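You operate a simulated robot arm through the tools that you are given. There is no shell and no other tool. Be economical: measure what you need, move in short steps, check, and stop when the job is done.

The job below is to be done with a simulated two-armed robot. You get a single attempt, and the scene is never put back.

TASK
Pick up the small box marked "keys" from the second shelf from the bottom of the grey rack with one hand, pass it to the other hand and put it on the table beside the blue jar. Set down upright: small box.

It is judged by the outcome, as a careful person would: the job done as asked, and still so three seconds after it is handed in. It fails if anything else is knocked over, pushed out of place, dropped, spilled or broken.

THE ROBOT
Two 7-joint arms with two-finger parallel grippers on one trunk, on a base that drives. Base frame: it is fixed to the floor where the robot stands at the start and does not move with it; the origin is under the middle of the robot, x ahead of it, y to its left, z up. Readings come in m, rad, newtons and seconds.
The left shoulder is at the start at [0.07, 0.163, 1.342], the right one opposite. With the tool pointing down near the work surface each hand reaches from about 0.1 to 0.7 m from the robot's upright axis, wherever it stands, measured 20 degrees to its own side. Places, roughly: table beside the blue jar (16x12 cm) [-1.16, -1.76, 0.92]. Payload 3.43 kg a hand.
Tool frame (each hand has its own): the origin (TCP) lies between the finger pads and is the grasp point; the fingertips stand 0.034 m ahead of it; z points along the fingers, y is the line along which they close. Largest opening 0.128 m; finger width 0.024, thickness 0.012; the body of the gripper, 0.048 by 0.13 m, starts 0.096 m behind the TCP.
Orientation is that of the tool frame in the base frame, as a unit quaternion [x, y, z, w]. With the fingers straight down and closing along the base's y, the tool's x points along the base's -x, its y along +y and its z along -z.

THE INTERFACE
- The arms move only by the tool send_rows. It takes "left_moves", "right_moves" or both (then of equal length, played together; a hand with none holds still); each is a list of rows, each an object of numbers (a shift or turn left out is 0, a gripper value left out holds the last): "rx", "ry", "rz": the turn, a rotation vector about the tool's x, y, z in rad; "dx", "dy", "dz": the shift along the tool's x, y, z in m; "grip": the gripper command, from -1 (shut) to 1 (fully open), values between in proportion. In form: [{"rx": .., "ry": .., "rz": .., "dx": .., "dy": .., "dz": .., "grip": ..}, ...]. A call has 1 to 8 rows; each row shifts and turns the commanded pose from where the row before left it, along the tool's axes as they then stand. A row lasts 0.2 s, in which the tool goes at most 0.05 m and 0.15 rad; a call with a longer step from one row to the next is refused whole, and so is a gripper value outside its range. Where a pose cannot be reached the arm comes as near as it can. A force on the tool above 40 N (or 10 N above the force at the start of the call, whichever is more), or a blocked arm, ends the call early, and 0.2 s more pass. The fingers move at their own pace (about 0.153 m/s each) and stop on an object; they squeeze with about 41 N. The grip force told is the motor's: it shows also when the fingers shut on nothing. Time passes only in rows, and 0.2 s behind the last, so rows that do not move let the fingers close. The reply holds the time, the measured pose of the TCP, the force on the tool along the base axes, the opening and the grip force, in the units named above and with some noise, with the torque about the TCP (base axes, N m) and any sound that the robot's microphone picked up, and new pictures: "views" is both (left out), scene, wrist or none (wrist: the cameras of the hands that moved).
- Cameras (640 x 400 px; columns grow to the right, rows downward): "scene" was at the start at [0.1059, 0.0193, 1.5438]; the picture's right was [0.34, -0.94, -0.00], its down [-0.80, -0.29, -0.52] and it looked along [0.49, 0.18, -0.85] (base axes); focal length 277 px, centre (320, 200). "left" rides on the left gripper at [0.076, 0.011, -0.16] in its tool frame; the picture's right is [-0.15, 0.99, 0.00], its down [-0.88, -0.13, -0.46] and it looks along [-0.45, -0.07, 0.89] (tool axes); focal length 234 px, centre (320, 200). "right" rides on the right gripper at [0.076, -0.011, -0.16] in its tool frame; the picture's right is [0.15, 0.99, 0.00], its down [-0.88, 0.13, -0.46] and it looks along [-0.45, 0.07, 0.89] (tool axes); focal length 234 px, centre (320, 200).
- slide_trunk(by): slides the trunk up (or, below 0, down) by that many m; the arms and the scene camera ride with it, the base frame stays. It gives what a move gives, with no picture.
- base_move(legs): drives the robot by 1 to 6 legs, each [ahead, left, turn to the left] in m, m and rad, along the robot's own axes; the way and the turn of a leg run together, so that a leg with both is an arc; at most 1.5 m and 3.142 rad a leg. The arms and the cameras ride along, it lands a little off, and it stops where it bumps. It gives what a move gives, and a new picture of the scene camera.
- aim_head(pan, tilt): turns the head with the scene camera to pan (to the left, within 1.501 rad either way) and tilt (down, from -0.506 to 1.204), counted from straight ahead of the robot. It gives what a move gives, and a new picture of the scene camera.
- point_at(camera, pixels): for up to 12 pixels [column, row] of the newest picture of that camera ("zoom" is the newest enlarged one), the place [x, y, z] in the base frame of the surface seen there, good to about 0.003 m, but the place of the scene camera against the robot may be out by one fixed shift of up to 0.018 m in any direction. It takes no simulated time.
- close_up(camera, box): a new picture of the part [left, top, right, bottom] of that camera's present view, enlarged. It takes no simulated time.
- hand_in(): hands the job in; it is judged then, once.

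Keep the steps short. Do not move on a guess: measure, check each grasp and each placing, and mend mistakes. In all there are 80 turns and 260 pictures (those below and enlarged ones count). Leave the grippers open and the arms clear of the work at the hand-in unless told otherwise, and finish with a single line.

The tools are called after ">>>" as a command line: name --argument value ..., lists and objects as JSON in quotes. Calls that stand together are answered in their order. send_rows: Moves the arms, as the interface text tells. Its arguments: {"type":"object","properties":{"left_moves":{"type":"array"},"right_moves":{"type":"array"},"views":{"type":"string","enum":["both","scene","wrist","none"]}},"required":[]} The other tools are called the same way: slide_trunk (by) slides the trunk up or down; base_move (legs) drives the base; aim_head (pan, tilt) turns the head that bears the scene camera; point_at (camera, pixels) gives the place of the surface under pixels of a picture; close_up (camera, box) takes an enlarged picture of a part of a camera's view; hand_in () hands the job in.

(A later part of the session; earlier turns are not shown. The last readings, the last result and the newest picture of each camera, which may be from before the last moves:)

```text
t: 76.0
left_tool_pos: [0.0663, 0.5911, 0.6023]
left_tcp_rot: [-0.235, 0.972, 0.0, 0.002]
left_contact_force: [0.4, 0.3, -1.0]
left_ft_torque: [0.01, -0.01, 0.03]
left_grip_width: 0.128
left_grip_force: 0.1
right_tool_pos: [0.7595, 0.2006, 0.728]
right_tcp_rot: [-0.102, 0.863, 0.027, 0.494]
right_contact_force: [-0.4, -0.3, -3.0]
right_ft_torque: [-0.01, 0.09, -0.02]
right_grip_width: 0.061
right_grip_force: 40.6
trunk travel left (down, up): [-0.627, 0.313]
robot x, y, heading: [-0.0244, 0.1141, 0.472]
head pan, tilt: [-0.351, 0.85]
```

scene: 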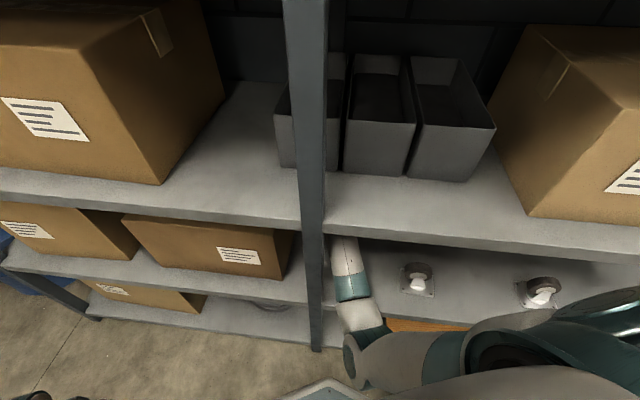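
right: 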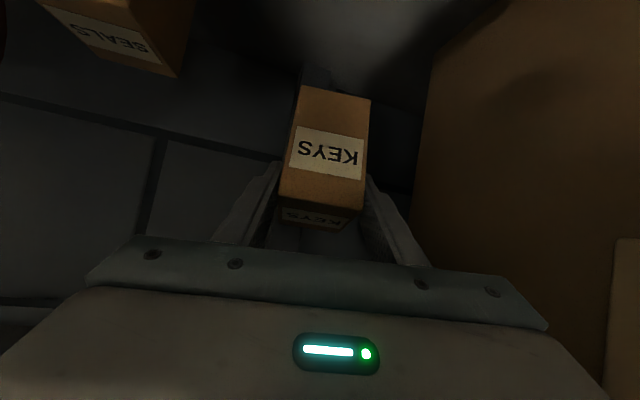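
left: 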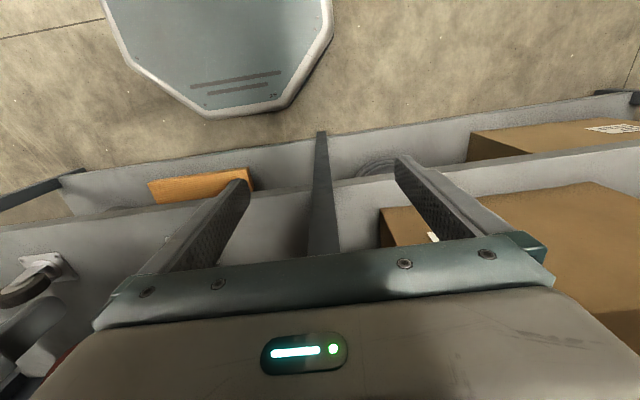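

Next, a bit more pitch and height, to about z 0.757 at 21°.

>>> send_rows --right_moves '[{"ry": -0.06, "dx": -0.0085, "dz": -0.0047}, {"ry": -0.06, "dx": -0.0088, "dz": -0.0043}, {"ry": -0.06, "dx": -0.009, "dz": -0.0039}, {}]' --views "wrist"

```text
t: 77.0
left_tool_pos: [0.0667, 0.5912, 0.6026]
left_tcp_rot: [-0.235, 0.972, 0.0, 0.001]
left_contact_force: [0.0, 0.6, 0.5]
left_ft_torque: [-0.02, -0.02, -0.01]
left_grip_width: 0.1276
left_grip_force: 0.0
right_tool_pos: [0.76, 0.2004, 0.7547]
right_tcp_rot: [-0.1, 0.815, 0.034, 0.569]
right_contact_force: [-0.1, -1.0, -3.4]
right_ft_torque: [-0.03, 0.12, 0.05]
right_grip_width: 0.0611
right_grip_force: 41.5
trunk travel left (down, up): [-0.627, 0.313]
robot x, y, heading: [-0.0204, 0.1144, 0.475]
head pan, tilt: [-0.351, 0.85]
```

right: 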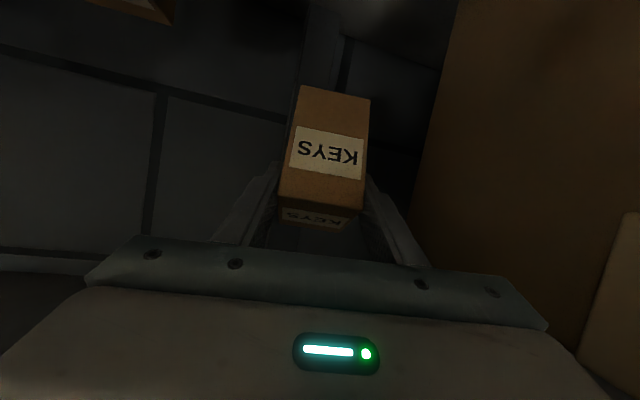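

I'll check the box's lowest points against the pins top of 0.651.

>>> point_at --camera "right" --pixels '[[306, 90], [335, 95], [366, 102], [300, 120], [320, 205], [318, 225]]'

>>> point_at --camera "scene" --pixels '[[342, 255], [335, 250], [340, 245], [350, 247], [350, 290]]'

```text
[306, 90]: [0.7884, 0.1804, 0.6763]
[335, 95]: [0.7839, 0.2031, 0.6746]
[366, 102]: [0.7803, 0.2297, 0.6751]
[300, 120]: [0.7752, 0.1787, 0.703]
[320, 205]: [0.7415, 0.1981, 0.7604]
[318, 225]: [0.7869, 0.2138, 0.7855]
```

```text
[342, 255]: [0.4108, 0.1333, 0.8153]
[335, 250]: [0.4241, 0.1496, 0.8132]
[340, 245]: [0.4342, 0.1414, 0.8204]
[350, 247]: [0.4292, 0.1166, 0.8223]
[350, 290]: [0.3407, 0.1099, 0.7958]
```

The box's lowest edge is at 0.675, so it clears the pins box by more than 2 cm. I'll retract back and to the right, the reverse of the entry.

>>> send_rows --right_moves '[{"dx": 0.0135, "dy": -0.0128, "dz": -0.0341}, {"dx": 0.0135, "dy": -0.0128, "dz": -0.0341}, {"dx": 0.0135, "dy": -0.0128, "dz": -0.0341}]'

```text
t: 77.8
left_tool_pos: [0.0659, 0.5902, 0.6025]
left_tcp_rot: [-0.234, 0.972, 0.0, 0.002]
left_contact_force: [-0.9, -0.4, 0.0]
left_ft_torque: [0.03, -0.01, -0.01]
left_grip_width: 0.1279
left_grip_force: 0.1
right_tool_pos: [0.66, 0.1387, 0.7586]
right_tcp_rot: [-0.101, 0.814, 0.034, 0.571]
right_contact_force: [-1.4, -0.8, -3.4]
right_ft_torque: [-0.01, 0.12, -0.01]
right_grip_width: 0.0608
right_grip_force: 41.1
trunk travel left (down, up): [-0.627, 0.313]
robot x, y, heading: [-0.0221, 0.1151, 0.471]
head pan, tilt: [-0.351, 0.85]
```

scene: 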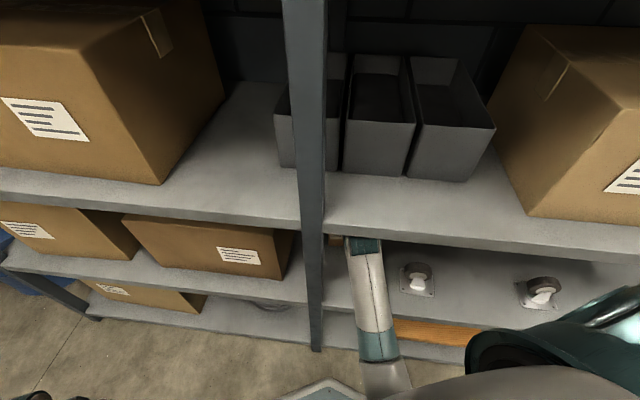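
right: 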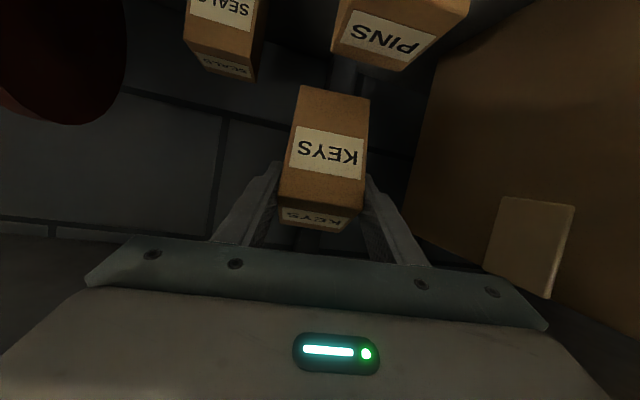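

The pins and seals boxes are upright and the box is clear. I'll finish the retraction, then drive straight back out along the entry line.

>>> send_rows --right_moves '[{"dx": 0.0135, "dy": -0.0128, "dz": -0.0341}, {"dx": 0.0135, "dy": -0.0128, "dz": -0.0341}, {"dx": 0.0135, "dy": -0.0128, "dz": -0.0341}]' --views "none"

>>> base_move --legs '[[-0.491, 0.138, 0]]'

```text
t: 78.6
left_tool_pos: [0.0683, 0.5912, 0.6002]
left_tcp_rot: [-0.234, 0.972, 0.001, -0.002]
left_contact_force: [0.5, 0.7, -0.1]
left_ft_torque: [-0.03, 0.06, 0.02]
left_grip_width: 0.1279
left_grip_force: 0.1
right_tool_pos: [0.5685, 0.0803, 0.7564]
right_tcp_rot: [-0.104, 0.812, 0.036, 0.574]
right_contact_force: [-1.5, -0.2, -3.4]
right_ft_torque: [-0.07, 0.11, -0.02]
right_grip_width: 0.0606
right_grip_force: 41.6
trunk travel left (down, up): [-0.627, 0.313]
robot x, y, heading: [-0.0227, 0.114, 0.481]
head pan, tilt: [-0.351, 0.85]
```

```text
t: 81.5
left_tool_pos: [-0.4222, 0.495, 0.6003]
left_tcp_rot: [-0.232, 0.973, -0.001, -0.003]
left_contact_force: [-0.2, 0.8, -0.3]
left_ft_torque: [-0.04, -0.02, 0.02]
left_grip_width: 0.128
left_grip_force: 0.1
right_tool_pos: [0.0754, -0.0179, 0.7532]
right_tcp_rot: [-0.102, 0.814, 0.033, 0.571]
right_contact_force: [0.5, -0.4, -3.0]
right_ft_torque: [-0.03, 0.05, 0.0]
right_grip_width: 0.0605
right_grip_force: 41.2
trunk travel left (down, up): [-0.627, 0.313]
robot x, y, heading: [-0.5172, 0.0199, 0.466]
head pan, tilt: [-0.351, 0.85]
```

scene: 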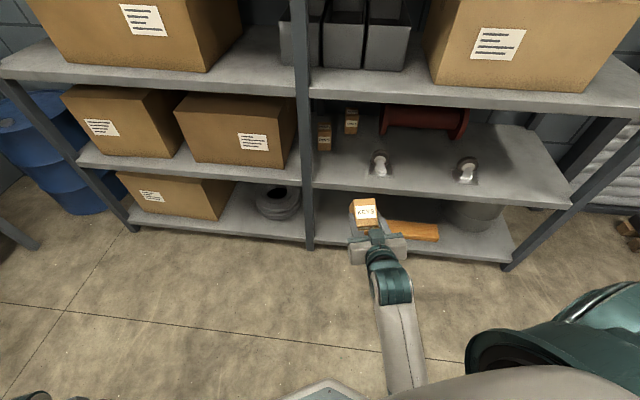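

The box is out and everything on the shelf is still standing.

For the handover I'll bring the box to my front, with the right tool yawed to face straight ahead and pitched back to 48° so the box is upright. The left hand will then come from the left, leaning about 30°, and grip the front and back faces. I'll move the right hand first.

>>> send_rows --right_moves '[{"rx": -0.0655, "ry": -0.0044, "rz": -0.0242, "dx": 0.0019, "dy": 0.0433, "dz": -0.0118}, {"rx": -0.0655, "ry": -0.0044, "rz": -0.0242, "dx": 0.0019, "dy": 0.0433, "dz": -0.0118}, {"rx": -0.0655, "ry": -0.0044, "rz": -0.0242, "dx": 0.0019, "dy": 0.0433, "dz": -0.0118}, {"rx": -0.0655, "ry": -0.0044, "rz": -0.0242, "dx": 0.0019, "dy": 0.0433, "dz": -0.0118}, {"ry": 0.12}, {"ry": 0.12}, {"ry": 0.12}, {"ry": 0.12}]' --views "none"

>>> aim_head --pan 0.0 --tilt 0.95

```text
t: 82.6
left_tool_pos: [-0.4241, 0.4942, 0.6028]
left_tcp_rot: [-0.233, 0.972, 0.001, 0.0]
left_contact_force: [-0.6, -0.1, 0.4]
left_ft_torque: [-0.01, 0.0, 0.01]
left_grip_width: 0.1281
left_grip_force: 0.0
right_tool_pos: [0.0319, 0.1269, 0.8035]
right_tcp_rot: [-0.244, 0.745, 0.084, 0.616]
right_contact_force: [-1.2, -1.1, -2.7]
right_ft_torque: [-0.05, 0.08, 0.01]
right_grip_width: 0.0604
right_grip_force: 40.7
trunk travel left (down, up): [-0.627, 0.313]
robot x, y, heading: [-0.5122, 0.0191, 0.472]
head pan, tilt: [-0.351, 0.85]
stopped in row 5 (right hand): the arm was blocked; the commanded pose is now the measured one
```

```text
t: 83.5
left_tool_pos: [-0.4244, 0.4926, 0.602]
left_tcp_rot: [-0.232, 0.973, 0.003, 0.0]
left_contact_force: [0.1, 0.9, -0.1]
left_ft_torque: [0.03, -0.03, -0.02]
left_grip_width: 0.128
left_grip_force: 0.0
right_tool_pos: [0.0299, 0.1249, 0.8022]
right_tcp_rot: [-0.244, 0.745, 0.086, 0.615]
right_contact_force: [1.1, 0.2, -2.1]
right_ft_torque: [-0.02, 0.09, -0.02]
right_grip_width: 0.0601
right_grip_force: 41.0
trunk travel left (down, up): [-0.627, 0.313]
robot x, y, heading: [-0.5183, 0.0194, 0.472]
head pan, tilt: [0.0, 0.949]
```

scene: 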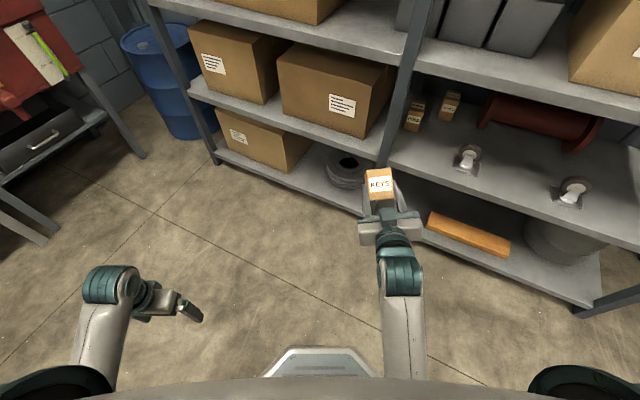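

The right hand is now facing straight ahead but only 13° down. I'll lower and pitch together gently to bring the box upright.

>>> send_rows --right_moves '[{"ry": 0.09, "dx": 0.019, "dz": 0.005, "rz": 0.03}, {"ry": 0.09, "dx": 0.018, "dz": 0.007, "rz": 0.03}, {"ry": 0.09, "dx": 0.018, "dz": 0.009, "rz": 0.03}, {"ry": 0.09, "dx": 0.017, "dz": 0.011, "rz": 0.03}, {"ry": 0.09, "dx": 0.016, "dz": 0.012, "rz": 0.03}, {"ry": 0.09, "rz": 0.03}, {"ry": 0.06}]' --views "scene"

```text
t: 85.2
left_tool_pos: [-0.4261, 0.4929, 0.6032]
left_tcp_rot: [-0.233, 0.972, 0.0, 0.001]
left_contact_force: [-0.8, 0.1, -1.4]
left_ft_torque: [0.0, 0.02, 0.01]
left_grip_width: 0.1277
left_grip_force: 0.1
right_tool_pos: [0.054, 0.0696, 0.6915]
right_tcp_rot: [-0.218, 0.906, 0.007, 0.362]
right_contact_force: [-0.3, -0.1, -2.9]
right_ft_torque: [-0.01, 0.04, -0.02]
right_grip_width: 0.0601
right_grip_force: 41.2
trunk travel left (down, up): [-0.627, 0.313]
robot x, y, heading: [-0.5161, 0.0183, 0.468]
head pan, tilt: [0.0, 0.949]
stopped in row 7 (right hand): the arm was blocked; the commanded pose is now the measured one
```

scene: 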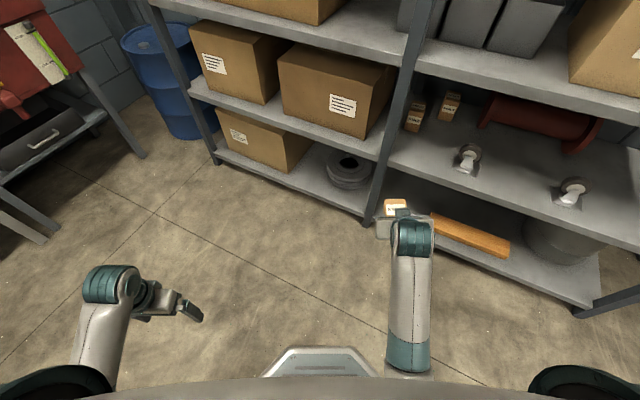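

The pitch is right and about 5° of roll remains relative to the grasp. I'll trim that, then bring the left hand round: first turning it about its own axis in its free space.

>>> send_rows --right_moves '[{"rz": 0.04, "dy": -0.008}, {"rz": 0.04, "dy": -0.008}, {"rz": 0.04, "dy": -0.008}, {}, {}, {}, {}, {}]' --left_moves '[{"rz": 0.13}, {"rz": 0.13}, {"rz": 0.13}, {"rz": 0.13}, {"rz": 0.13}, {"rz": 0.13}, {"rz": 0.13}, {"rz": 0.13}]' --views "scene"

```text
t: 87.0
left_tool_pos: [-0.4265, 0.4949, 0.6009]
left_tcp_rot: [0.282, 0.959, 0.0, 0.001]
left_contact_force: [0.0, 0.6, 1.0]
left_ft_torque: [0.02, 0.01, 0.0]
left_grip_width: 0.128
left_grip_force: 0.1
right_tool_pos: [0.0635, 0.0441, 0.694]
right_tcp_rot: [-0.164, 0.917, 0.028, 0.362]
right_contact_force: [-0.3, 0.5, -2.7]
right_ft_torque: [-0.04, 0.04, 0.02]
right_grip_width: 0.0598
right_grip_force: 41.1
trunk travel left (down, up): [-0.627, 0.313]
robot x, y, heading: [-0.5168, 0.0183, 0.47]
head pan, tilt: [0.0, 0.949]
```

scene: 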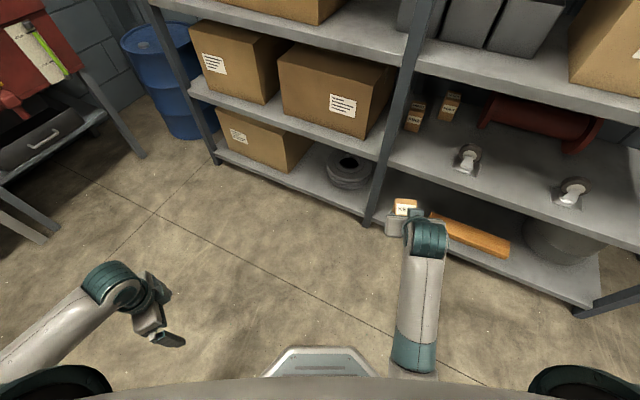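

The left hand turns freely. My handover plan:
- The left tool leans about 50° from vertical, pointing to the right.
- It grips the front and back faces on the lower half of the box, below the right fingers.

I'll pull the box 0.1 m closer and keep turning the left hand.

>>> send_rows --right_moves '[{"dx": 0.0184, "dy": -0.0035, "dz": -0.0165}, {"dx": 0.0184, "dy": -0.0035, "dz": -0.0165}, {"dx": 0.0184, "dy": -0.0035, "dz": -0.0165}, {"dx": 0.0184, "dy": -0.0035, "dz": -0.0165}, {}, {}, {}, {}]' --left_moves '[{"rz": 0.124}, {"rz": 0.124}, {"rz": 0.124}, {"rz": 0.124}, {"rz": 0.124}, {"rz": 0.124}, {"ry": -0.12}, {"ry": -0.12}]' --views "scene"

>>> send_rows --left_moves '[{"ry": -0.12}, {"ry": -0.12}, {"ry": -0.12}, {"ry": -0.12}, {"ry": -0.12}, {"ry": -0.03}]' --views "scene"

```text
t: 88.8
left_tool_pos: [-0.4194, 0.4968, 0.5978]
left_tcp_rot: [0.605, 0.787, -0.079, 0.091]
left_contact_force: [-0.1, 0.2, -0.3]
left_ft_torque: [-0.02, 0.0, 0.02]
left_grip_width: 0.1278
left_grip_force: 0.1
right_tool_pos: [-0.0019, 0.0083, 0.6969]
right_tcp_rot: [-0.166, 0.914, 0.028, 0.369]
right_contact_force: [0.1, 0.0, -3.3]
right_ft_torque: [-0.02, 0.04, -0.01]
right_grip_width: 0.0599
right_grip_force: 41.0
trunk travel left (down, up): [-0.627, 0.313]
robot x, y, heading: [-0.5165, 0.0191, 0.47]
head pan, tilt: [0.0, 0.949]
```

scene: 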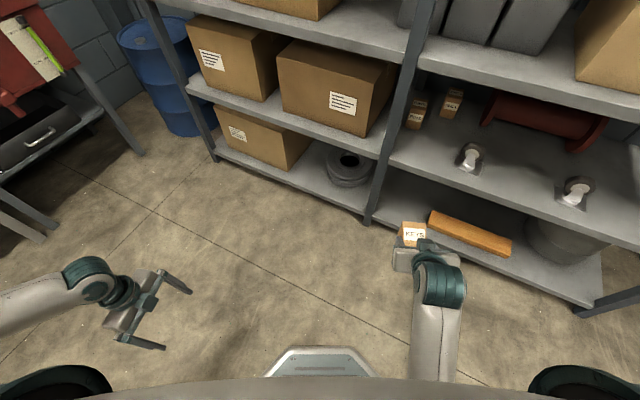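

```text
t: 90.2
left_tool_pos: [-0.4192, 0.497, 0.5976]
left_tcp_rot: [0.551, 0.719, -0.264, 0.331]
left_contact_force: [-0.2, -0.1, -0.5]
left_ft_torque: [0.02, -0.01, -0.01]
left_grip_width: 0.1281
left_grip_force: 0.1
right_tool_pos: [-0.0016, 0.0087, 0.6969]
right_tcp_rot: [-0.167, 0.914, 0.028, 0.369]
right_contact_force: [-0.1, 0.7, -2.3]
right_ft_torque: [0.02, 0.06, 0.03]
right_grip_width: 0.0595
right_grip_force: 41.0
trunk travel left (down, up): [-0.627, 0.313]
robot x, y, heading: [-0.5175, 0.0185, 0.47]
head pan, tilt: [0.0, 0.949]
```

scene: 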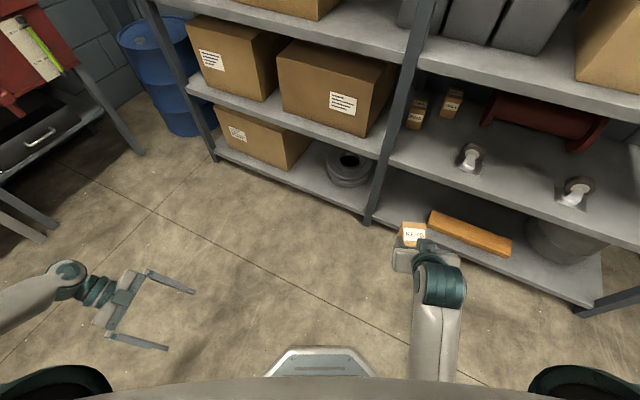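

The left tool orientation is exactly as planned. Before approaching I'll measure the held box with the right wrist camera.

>>> close_up --camera "right" --box '[220, 60, 440, 240]'

>>> close_up --camera "left" --box '[0, 0, 640, 400]'

>>> point_at --camera "right" --pixels '[[306, 92], [366, 104], [335, 97], [286, 195], [358, 205], [322, 203], [290, 222], [345, 228], [284, 212]]'

```text
2.22 times, centred on (330, 150) of right
```

zoom: 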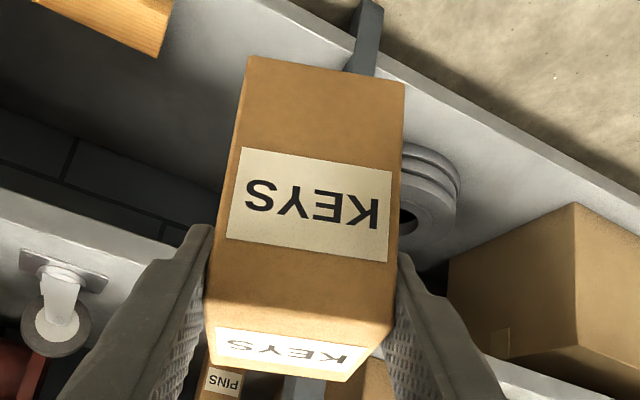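

```text
1.00 times, centred on (320, 200) of left (not enlarged: the box is as wide or as high as the picture)
```

zoom: 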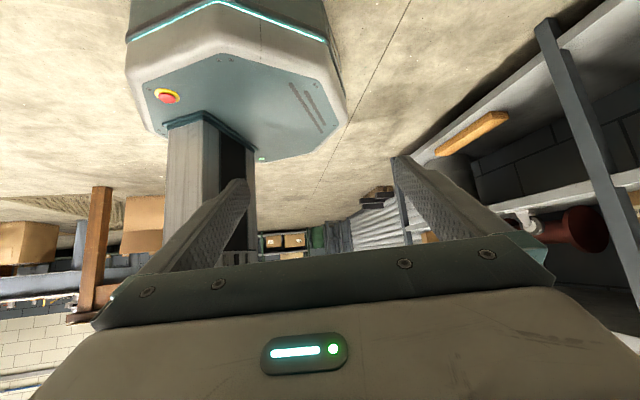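

```text
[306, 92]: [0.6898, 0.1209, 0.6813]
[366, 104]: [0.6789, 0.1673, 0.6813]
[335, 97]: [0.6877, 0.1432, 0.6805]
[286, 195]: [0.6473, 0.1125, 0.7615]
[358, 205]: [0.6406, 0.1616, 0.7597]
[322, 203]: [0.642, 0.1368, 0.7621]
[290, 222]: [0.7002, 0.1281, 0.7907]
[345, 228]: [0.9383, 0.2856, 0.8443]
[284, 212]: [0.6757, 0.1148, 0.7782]
```

Those points came from an older right picture. I'll take a fresh enlarged one and point on that.

>>> close_up --camera "right" --box '[220, 60, 440, 240]'

>>> point_at --camera "zoom" --pixels '[[252, 66], [400, 88], [325, 78], [212, 315], [390, 335], [300, 318], [222, 362], [335, 375], [280, 345], [375, 350]]'

```text
2.22 times, centred on (330, 150) of right
```

zoom: 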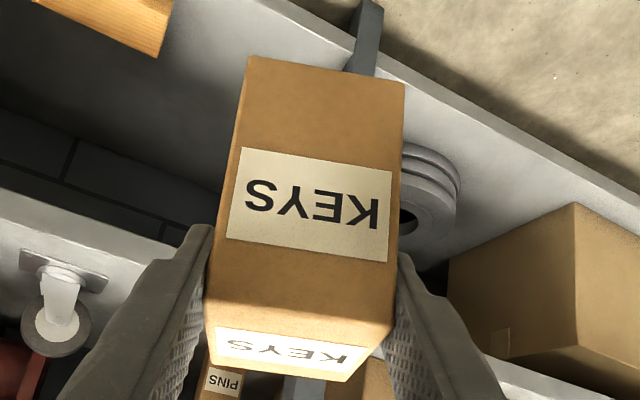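

```text
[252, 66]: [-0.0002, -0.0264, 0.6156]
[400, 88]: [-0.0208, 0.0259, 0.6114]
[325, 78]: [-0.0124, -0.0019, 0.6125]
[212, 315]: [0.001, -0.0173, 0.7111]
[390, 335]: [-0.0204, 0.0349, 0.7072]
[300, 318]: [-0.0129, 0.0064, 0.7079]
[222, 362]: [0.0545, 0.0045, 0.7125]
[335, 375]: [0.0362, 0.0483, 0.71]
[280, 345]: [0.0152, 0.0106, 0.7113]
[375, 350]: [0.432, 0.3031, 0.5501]
```

The box front face is at about (−0.010, 0.004), yawed about 20°, with its centre near (0.018, 0.015) and z from 0.612 to 0.709. To stay below the right fingers I'll lean the left hand to about 58° and yaw it to 20°. Then I'll move it to a pre-grasp point 0.12 m short along its axis, in two calls.

>>> send_rows --left_moves '[{"rx": -0.038, "ry": -0.07, "rz": -0.032, "grip": 0.33}, {"rx": -0.038, "ry": -0.07, "rz": -0.032}, {"dx": -0.0275, "dy": 0.0185, "dz": 0.0271}, {"dx": -0.0275, "dy": 0.0185, "dz": 0.0271}, {"dx": -0.0275, "dy": 0.0185, "dz": 0.0271}, {"dx": -0.0275, "dy": 0.0185, "dz": 0.0271}, {"dx": -0.0275, "dy": 0.0185, "dz": 0.0271}, {"dx": -0.0275, "dy": 0.0185, "dz": 0.0271}]' --views "scene"

```text
t: 92.0
left_tool_pos: [-0.2317, 0.3243, 0.6475]
left_tcp_rot: [0.495, 0.722, -0.284, 0.392]
left_contact_force: [0.0, 0.0, -0.9]
left_ft_torque: [0.01, 0.0, 0.01]
left_grip_width: 0.0851
left_grip_force: 0.1
right_tool_pos: [-0.0025, 0.0077, 0.696]
right_tcp_rot: [-0.167, 0.915, 0.027, 0.367]
right_contact_force: [-0.4, -0.1, -2.6]
right_ft_torque: [-0.04, 0.06, 0.02]
right_grip_width: 0.0597
right_grip_force: 41.0
trunk travel left (down, up): [-0.627, 0.313]
robot x, y, heading: [-0.5144, 0.0203, 0.476]
head pan, tilt: [0.0, 0.949]
```

scene: 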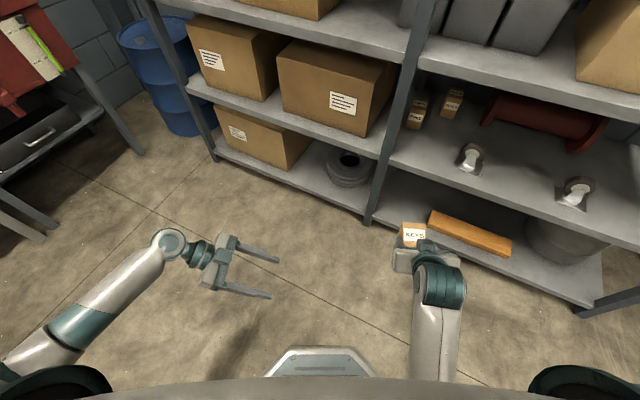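

On track. I'll continue to the pre-grasp point.

>>> send_rows --left_moves '[{"dx": -0.0282, "dy": 0.0177, "dz": 0.0263}, {"dx": -0.0282, "dy": 0.0177, "dz": 0.0263}, {"dx": -0.0282, "dy": 0.0177, "dz": 0.0263}, {"dx": -0.0282, "dy": 0.0177, "dz": 0.0263}, {"dx": -0.0282, "dy": 0.0177, "dz": 0.0263}, {"dx": -0.0282, "dy": 0.0177, "dz": 0.0263}, {"dx": -0.0282, "dy": 0.0177, "dz": 0.0263}]' --views "both"

```text
t: 93.7
left_tool_pos: [-0.0238, 0.1228, 0.7148]
left_tcp_rot: [0.494, 0.723, -0.285, 0.391]
left_contact_force: [-0.1, 0.7, -0.5]
left_ft_torque: [-0.01, -0.03, -0.01]
left_grip_width: 0.0853
left_grip_force: 0.0
right_tool_pos: [-0.0016, 0.009, 0.695]
right_tcp_rot: [-0.167, 0.915, 0.027, 0.366]
right_contact_force: [-0.5, -0.4, -2.2]
right_ft_torque: [-0.02, 0.06, -0.02]
right_grip_width: 0.0597
right_grip_force: 40.7
trunk travel left (down, up): [-0.627, 0.313]
robot x, y, heading: [-0.5169, 0.0189, 0.47]
head pan, tilt: [0.0, 0.949]
```

scene: 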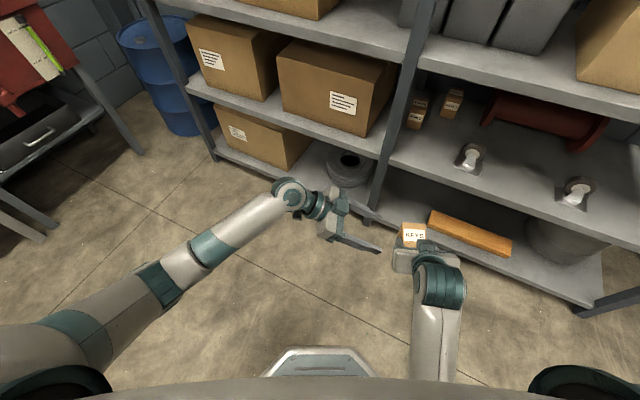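
left: 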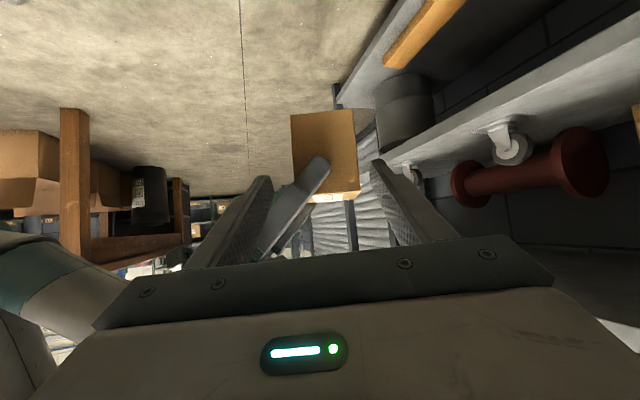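

The left camera has a clear view: the box's left face is at columns 292–356, with the right finger lying across it near (310,175). I'll measure the face corners from here.

>>> point_at --camera "left" --pixels '[[294, 117], [351, 112], [298, 165], [356, 188], [325, 130], [310, 170], [325, 185], [345, 150]]'

>>> close_up --camera "left" --box '[220, 90, 420, 215]'

```text
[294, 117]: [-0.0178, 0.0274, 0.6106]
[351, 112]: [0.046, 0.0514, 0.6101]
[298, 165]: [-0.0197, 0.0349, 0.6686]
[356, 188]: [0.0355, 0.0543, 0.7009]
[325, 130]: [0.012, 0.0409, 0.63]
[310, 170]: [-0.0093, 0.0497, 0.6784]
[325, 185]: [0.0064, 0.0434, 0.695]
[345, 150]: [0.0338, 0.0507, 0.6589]
```

```text
3.20 times, centred on (320, 152) of left
```

zoom: 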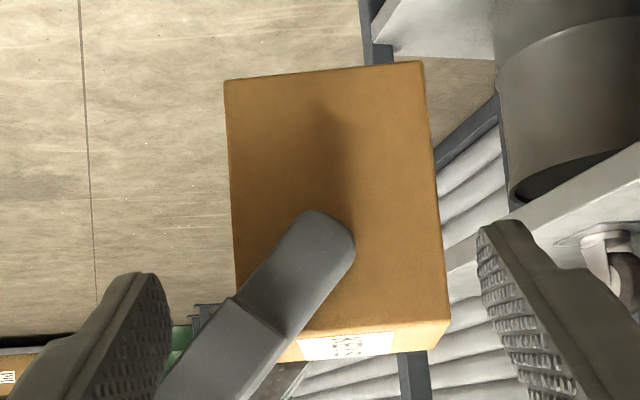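

The left face spans 0.068 m at 20.6° yaw, so the box centre is near (0.0235, 0.013). I'll aim the left TCP at (0.016, 0.033, 0.645), which passes under the right finger. I'll shift sideways first, then advance most of the way.

>>> send_rows --left_moves '[{"dx": 0.0068, "dy": 0.0075}, {"dz": 0.03}, {"dz": 0.03}, {"dz": 0.03}, {}]' --views "wrist"

```text
t: 94.8
left_tool_pos: [0.0057, 0.0576, 0.6618]
left_tcp_rot: [0.495, 0.721, -0.286, 0.392]
left_contact_force: [0.3, -0.5, 0.6]
left_ft_torque: [-0.03, -0.01, -0.02]
left_grip_width: 0.0852
left_grip_force: 0.0
right_tool_pos: [-0.002, 0.0078, 0.6939]
right_tcp_rot: [-0.167, 0.915, 0.027, 0.366]
right_contact_force: [-0.3, -0.4, -3.0]
right_ft_torque: [-0.03, 0.05, 0.01]
right_grip_width: 0.0597
right_grip_force: 40.7
trunk travel left (down, up): [-0.627, 0.313]
robot x, y, heading: [-0.5146, 0.0186, 0.473]
head pan, tilt: [0.0, 0.949]
```

left: 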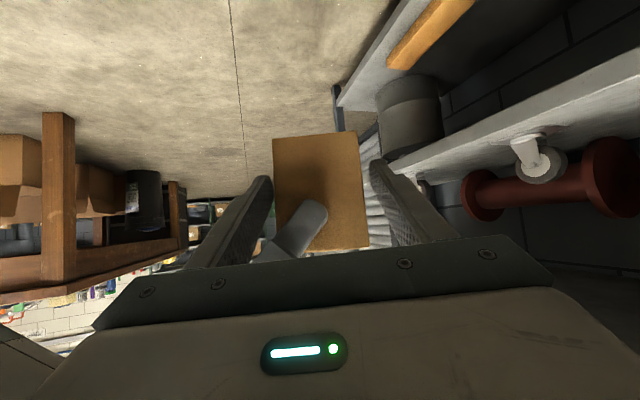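

The box sits between the fingers, about 3 mm toward the near finger. I'll shift −3 mm and advance the last 3 cm.

>>> send_rows --left_moves '[{"dy": -0.003}, {"dz": 0.015}, {"dz": 0.015}, {}]' --views "both"

```text
t: 95.8
left_tool_pos: [0.0123, 0.0335, 0.6458]
left_tcp_rot: [0.494, 0.722, -0.285, 0.392]
left_contact_force: [0.9, -0.1, 0.0]
left_ft_torque: [0.04, 0.01, 0.0]
left_grip_width: 0.0855
left_grip_force: 0.0
right_tool_pos: [-0.0019, 0.0077, 0.6944]
right_tcp_rot: [-0.167, 0.915, 0.027, 0.367]
right_contact_force: [0.1, 0.2, -3.3]
right_ft_torque: [-0.04, 0.05, -0.03]
right_grip_width: 0.0599
right_grip_force: 40.9
trunk travel left (down, up): [-0.627, 0.313]
robot x, y, heading: [-0.5113, 0.0168, 0.469]
head pan, tilt: [0.0, 0.949]
```

scene: 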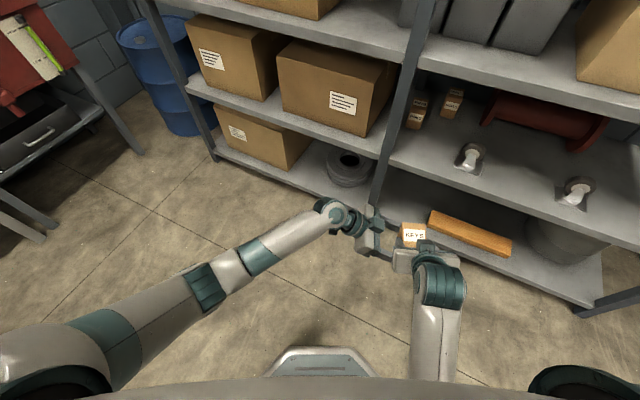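
left: 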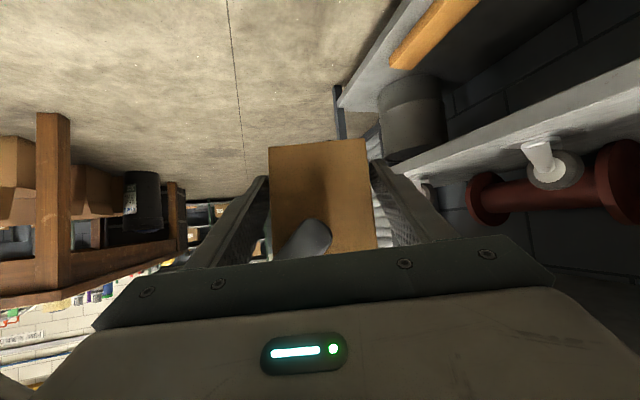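

No contact, and the box is centred between the left fingers. I'll close the left hand and leave the right one closed.

>>> send_rows --left_moves '[{"grip": 0.15}, {"grip": 0.05}, {"grip": -0.2}, {"grip": -1}, {}]' --views "wrist"

```text
t: 97.0
left_tool_pos: [0.0114, 0.0341, 0.6455]
left_tcp_rot: [0.495, 0.722, -0.285, 0.391]
left_contact_force: [2.4, -0.5, -2.7]
left_ft_torque: [0.21, -0.94, 0.08]
left_grip_width: 0.0756
left_grip_force: 41.3
right_tool_pos: [-0.0018, 0.0094, 0.6932]
right_tcp_rot: [-0.167, 0.915, 0.027, 0.366]
right_contact_force: [-2.7, -1.7, 1.7]
right_ft_torque: [-0.11, 0.97, 0.01]
right_grip_width: 0.0598
right_grip_force: 40.7
trunk travel left (down, up): [-0.627, 0.313]
robot x, y, heading: [-0.513, 0.0198, 0.47]
head pan, tilt: [0.0, 0.949]
```

left: 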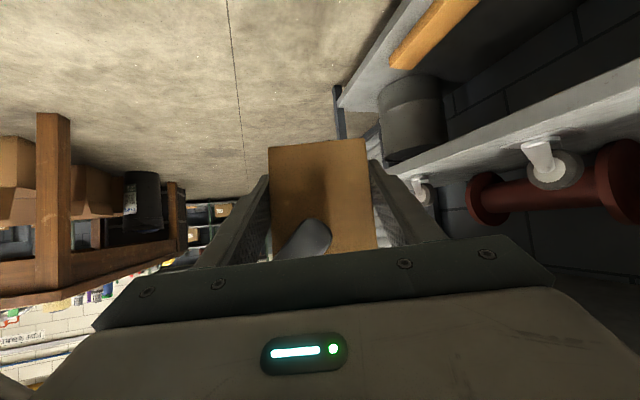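

The grip stopped at 0.0756 m, slightly wide for a 0.068 m face. I'll check that the pads are on the box and not on the right finger.

>>> close_up --camera "left" --box '[220, 120, 420, 270]'

>>> close_up --camera "scene" --box '[330, 180, 490, 280]'

>>> close_up --camera "right" --box '[200, 40, 480, 240]'

```text
2.67 times, centred on (320, 195) of left
```

zoom: 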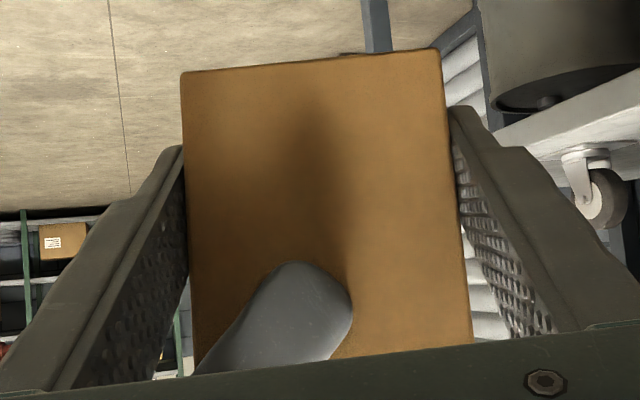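

```text
4.00 times, centred on (410, 230) of scene
```

zoom: 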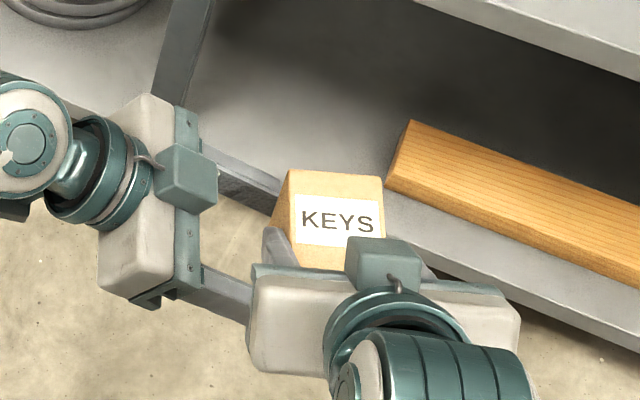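

```text
2.00 times, centred on (340, 140) of right
```

zoom: 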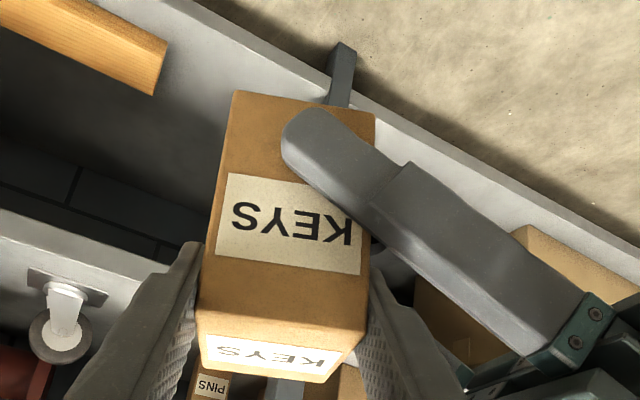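

Both left pads are on the front and back faces, clear of the right fingers. I'll open the right hand a little and check that the left hand holds.

>>> send_rows --right_moves '[{"grip": 0.1}, {"grip": 0.3}, {"grip": 0.38}, {}]' --left_moves '[{}, {}, {}, {}]' --views "wrist"

```text
t: 98.0
left_tool_pos: [0.0124, 0.0345, 0.6454]
left_tcp_rot: [0.495, 0.721, -0.285, 0.392]
left_contact_force: [-0.5, 0.1, 0.2]
left_ft_torque: [0.05, 0.02, 0.02]
left_grip_width: 0.0756
left_grip_force: 40.8
right_tool_pos: [-0.0019, 0.0087, 0.6942]
right_tcp_rot: [-0.167, 0.915, 0.027, 0.366]
right_contact_force: [0.1, 0.0, 0.0]
right_ft_torque: [-0.02, 0.0, -0.01]
right_grip_width: 0.0886
right_grip_force: 0.1
trunk travel left (down, up): [-0.627, 0.313]
robot x, y, heading: [-0.5126, 0.0138, 0.471]
head pan, tilt: [0.0, 0.949]
```

right: 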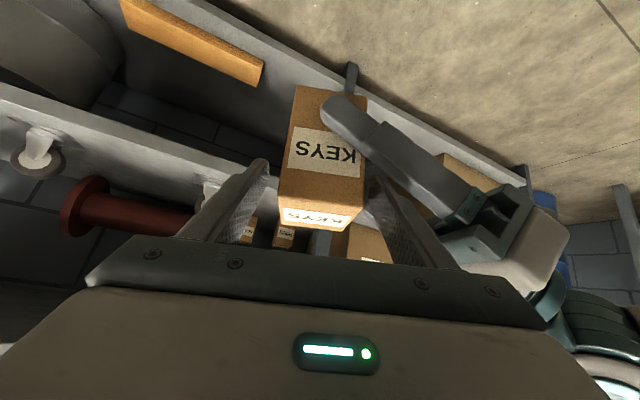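
left: 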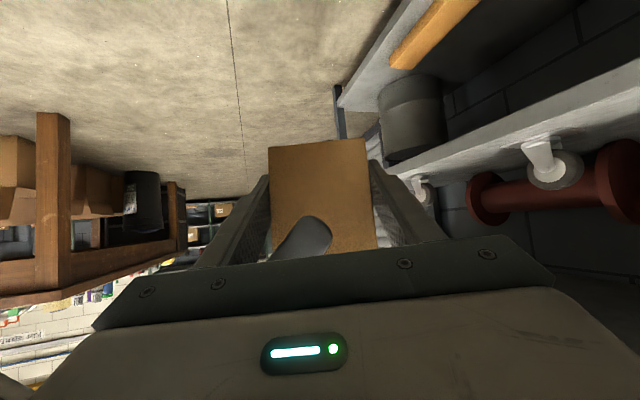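

The right hand is open and the box stays put. I'll withdraw the right hand straight back along its axis.

>>> send_rows --right_moves '[{"dz": -0.02}, {"dz": -0.03}, {"dz": -0.04}, {"dz": -0.04}, {"dz": -0.03}]' --views "both"

```text
t: 99.3
left_tool_pos: [0.0059, 0.035, 0.6497]
left_tcp_rot: [0.497, 0.72, -0.282, 0.394]
left_contact_force: [-0.3, -0.5, -2.9]
left_ft_torque: [0.11, 0.06, 0.03]
left_grip_width: 0.0755
left_grip_force: 40.7
right_tool_pos: [-0.0025, 0.0216, 0.7656]
right_tcp_rot: [-0.18, 0.881, 0.01, 0.438]
right_contact_force: [-0.4, -0.6, 0.0]
right_ft_torque: [0.02, -0.03, 0.01]
right_grip_width: 0.0883
right_grip_force: 0.0
right hand out of reach, approached as far as the arm can: row 2, 3, 4, 5
trunk travel left (down, up): [-0.627, 0.313]
robot x, y, heading: [-0.5152, 0.0212, 0.472]
head pan, tilt: [0.0, 0.949]
stopped in row 5 (right hand): the arm was blocked; the commanded pose is now the measured one
```

scene: 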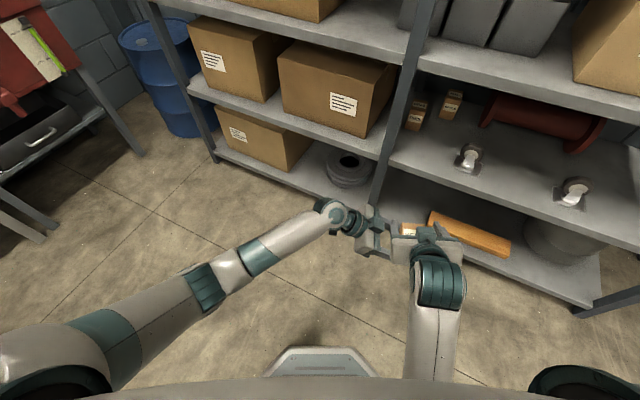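
right: 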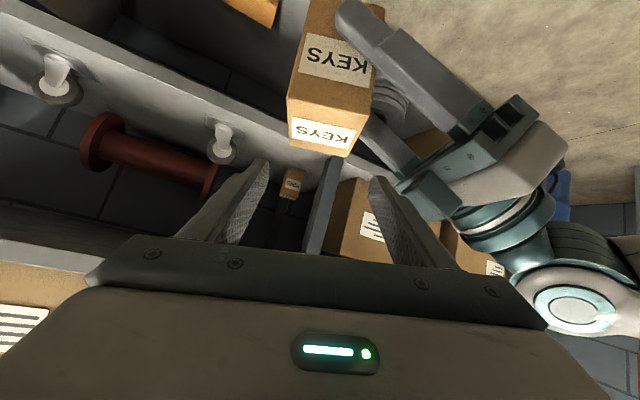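

The left hand now carries the full 2.9 N. The right hand is just above the box, so I'll move it away to the right and slightly up.

>>> send_rows --right_moves '[{"dx": -0.01, "dy": -0.02}, {"dy": -0.04}, {"dy": -0.045}, {"dy": -0.045}, {"dy": -0.045}, {"dy": -0.04}]' --views "both"

```text
t: 100.7
left_tool_pos: [0.0025, 0.0297, 0.6538]
left_tcp_rot: [0.5, 0.719, -0.277, 0.394]
left_contact_force: [0.2, -0.6, -3.2]
left_ft_torque: [0.06, 0.04, 0.02]
left_grip_width: 0.0751
left_grip_force: 40.8
right_tool_pos: [0.0825, -0.193, 0.789]
right_tcp_rot: [-0.179, 0.881, 0.014, 0.437]
right_contact_force: [0.1, -0.5, 0.2]
right_ft_torque: [0.01, 0.01, -0.02]
right_grip_width: 0.0885
right_grip_force: 0.1
right hand out of reach, approached as far as the arm can: row 1, 2, 3
trunk travel left (down, up): [-0.627, 0.313]
robot x, y, heading: [-0.5131, 0.017, 0.472]
head pan, tilt: [0.0, 0.949]
```

scene: 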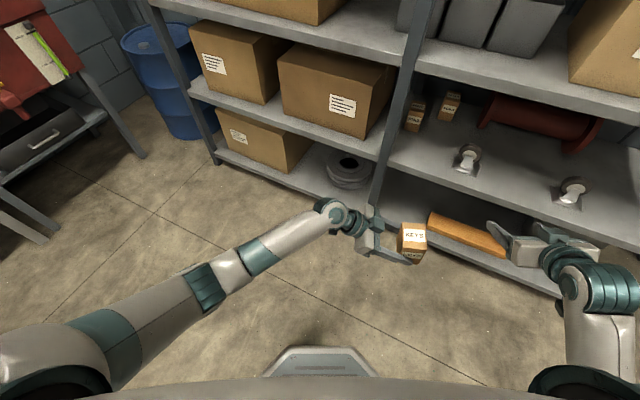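
right: 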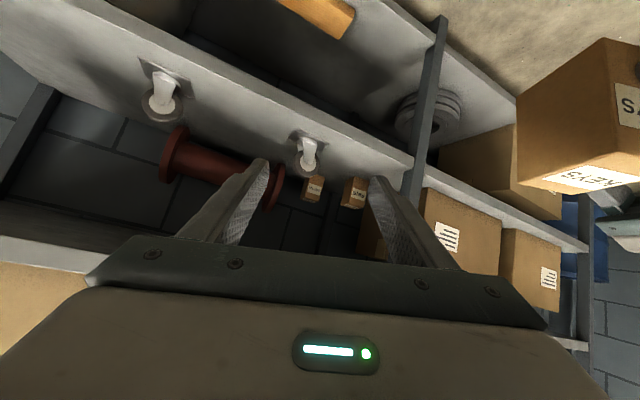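

The handover is done: the left hand holds the box alone. Now to the table, whose near corner I reckon at about (−0.72, −0.97). I'll raise the trunk and the left hand so the box is well above table height, then turn in the open area and shift into the aisle.

>>> slide_trunk --by 0.31

>>> send_rows --left_moves '[{"dx": -0.0253, "dz": -0.016}, {"dx": -0.0253, "dz": -0.016}, {"dx": -0.0253, "dz": -0.016}, {"dx": -0.0253, "dz": -0.016}]' --views "none"

>>> base_move --legs '[[0, 0, -2.04], [0, 0.37, 0]]'

>>> aim_head --pan -0.5 --tilt 0.55

```text
t: 103.8
left_tool_pos: [0.0017, 0.0293, 0.9649]
left_tcp_rot: [0.499, 0.72, -0.278, 0.395]
left_contact_force: [0.3, 0.1, -2.9]
left_ft_torque: [0.04, 0.04, 0.05]
left_grip_width: 0.0754
left_grip_force: 40.5
right_tool_pos: [0.0837, -0.1904, 1.0992]
right_tcp_rot: [-0.179, 0.882, 0.013, 0.437]
right_contact_force: [0.1, 0.4, 0.2]
right_ft_torque: [-0.02, -0.03, -0.03]
right_grip_width: 0.0884
right_grip_force: 0.0
trunk travel left (down, up): [-0.937, 0.003]
robot x, y, heading: [-0.5142, 0.0177, 0.472]
head pan, tilt: [0.0, 0.949]
```

```text
t: 104.8
left_tool_pos: [0.0024, 0.0335, 1.0834]
left_tcp_rot: [0.499, 0.719, -0.278, 0.395]
left_contact_force: [0.2, -0.9, -2.9]
left_ft_torque: [0.06, 0.0, -0.05]
left_grip_width: 0.0753
left_grip_force: 41.1
right_tool_pos: [0.0834, -0.1914, 1.0991]
right_tcp_rot: [-0.179, 0.881, 0.013, 0.437]
right_contact_force: [-0.4, 0.7, 0.5]
right_ft_torque: [0.02, 0.0, -0.02]
right_grip_width: 0.0884
right_grip_force: 0.0
trunk travel left (down, up): [-0.937, 0.003]
robot x, y, heading: [-0.5139, 0.0178, 0.473]
head pan, tilt: [0.0, 0.949]
```

```text
t: 112.0
left_tool_pos: [-0.3742, -0.4518, 1.0829]
left_tcp_rot: [0.873, -0.056, -0.482, -0.034]
left_contact_force: [-0.1, -0.2, -2.9]
left_ft_torque: [0.03, -0.08, -0.02]
left_grip_width: 0.0746
left_grip_force: 40.8
right_tool_pos: [-0.6093, -0.4187, 1.0991]
right_tcp_rot: [0.663, 0.608, -0.367, 0.237]
right_contact_force: [-0.7, -0.2, 0.6]
right_ft_torque: [-0.03, -0.05, 0.0]
right_grip_width: 0.0882
right_grip_force: 0.1
trunk travel left (down, up): [-0.937, 0.003]
robot x, y, heading: [-0.1412, 0.0098, -1.59]
head pan, tilt: [0.0, 0.949]
```

scene: 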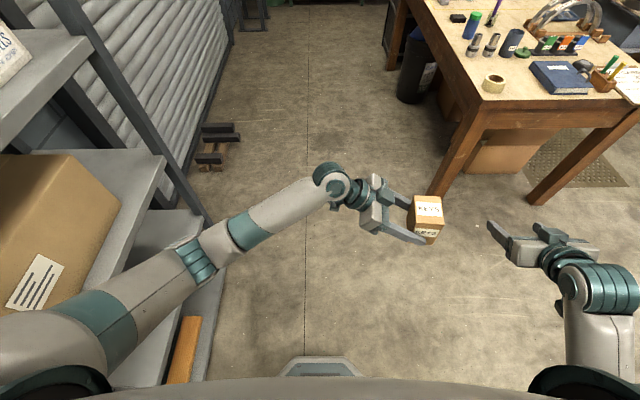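

```text
t: 113.0
left_tool_pos: [-0.3731, -0.4525, 1.0832]
left_tcp_rot: [0.874, -0.056, -0.482, -0.034]
left_contact_force: [-0.7, 0.0, -3.2]
left_ft_torque: [-0.01, -0.08, 0.0]
left_grip_width: 0.0751
left_grip_force: 40.7
right_tool_pos: [-0.6073, -0.4188, 1.099]
right_tcp_rot: [0.663, 0.608, -0.368, 0.236]
right_contact_force: [0.3, -0.3, -1.0]
right_ft_torque: [0.0, 0.01, 0.01]
right_grip_width: 0.0885
right_grip_force: 0.1
trunk travel left (down, up): [-0.937, 0.003]
robot x, y, heading: [-0.1419, 0.0128, -1.584]
head pan, tilt: [-0.499, 0.55]
```

scene: 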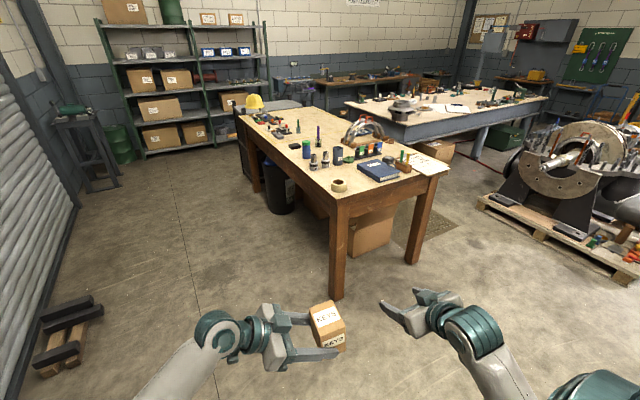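

The table is in view. I'll enlarge it and find the blue jar and the free space beside it.

>>> close_up --camera "scene" --box '[235, 95, 455, 215]'

>>> point_at --camera "zoom" --pixels '[[300, 245], [590, 225], [215, 165], [300, 185], [305, 265], [205, 150], [240, 195], [100, 100], [265, 210], [300, 155], [180, 140], [225, 230]]'

```text
2.91 times, centred on (345, 155) of scene
```

zoom: 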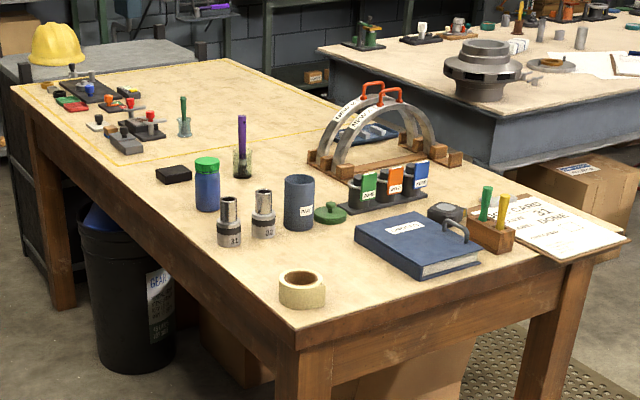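

```text
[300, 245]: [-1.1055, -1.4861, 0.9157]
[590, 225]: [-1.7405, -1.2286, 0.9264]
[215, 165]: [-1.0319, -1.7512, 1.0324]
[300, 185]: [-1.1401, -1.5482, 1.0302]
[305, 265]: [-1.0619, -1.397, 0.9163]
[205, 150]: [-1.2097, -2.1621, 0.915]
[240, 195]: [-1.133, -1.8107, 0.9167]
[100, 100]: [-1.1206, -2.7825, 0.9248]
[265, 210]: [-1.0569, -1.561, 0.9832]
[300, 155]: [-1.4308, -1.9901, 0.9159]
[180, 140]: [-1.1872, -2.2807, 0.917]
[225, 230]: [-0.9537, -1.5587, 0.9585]
```

The blue jar with the green lid stands at about (−1.03, −1.75), and the target area is just behind it at (−1.16, −1.76). I'll measure the neighbours and the table edges.

>>> point_at --camera "zoom" --pixels '[[208, 195], [207, 162], [208, 208], [196, 190], [219, 190], [174, 172], [160, 175], [190, 172], [242, 160], [242, 120], [264, 195], [229, 205]]'

>>> point_at --camera "zoom" --pixels '[[180, 240], [120, 190], [295, 325], [330, 212], [352, 180], [375, 190], [250, 215], [217, 185], [234, 175], [127, 142], [185, 130], [230, 240]]'

```text
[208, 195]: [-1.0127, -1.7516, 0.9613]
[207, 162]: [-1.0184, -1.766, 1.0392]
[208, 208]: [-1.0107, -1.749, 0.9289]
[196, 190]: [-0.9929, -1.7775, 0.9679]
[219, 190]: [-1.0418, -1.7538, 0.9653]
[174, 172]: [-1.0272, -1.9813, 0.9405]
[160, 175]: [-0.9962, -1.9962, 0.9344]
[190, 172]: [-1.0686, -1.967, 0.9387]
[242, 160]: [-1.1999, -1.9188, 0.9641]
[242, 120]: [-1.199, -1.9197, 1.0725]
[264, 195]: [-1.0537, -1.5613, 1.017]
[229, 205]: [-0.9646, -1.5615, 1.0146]
```

```text
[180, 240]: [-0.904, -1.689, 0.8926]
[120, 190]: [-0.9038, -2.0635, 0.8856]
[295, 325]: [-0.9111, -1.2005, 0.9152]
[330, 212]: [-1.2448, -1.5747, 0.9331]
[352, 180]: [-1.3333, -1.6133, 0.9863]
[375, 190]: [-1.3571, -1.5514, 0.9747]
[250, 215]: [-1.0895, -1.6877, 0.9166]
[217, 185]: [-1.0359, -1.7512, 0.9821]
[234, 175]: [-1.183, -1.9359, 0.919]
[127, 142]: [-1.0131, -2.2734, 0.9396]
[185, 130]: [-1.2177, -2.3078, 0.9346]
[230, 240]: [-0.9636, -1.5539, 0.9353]
```

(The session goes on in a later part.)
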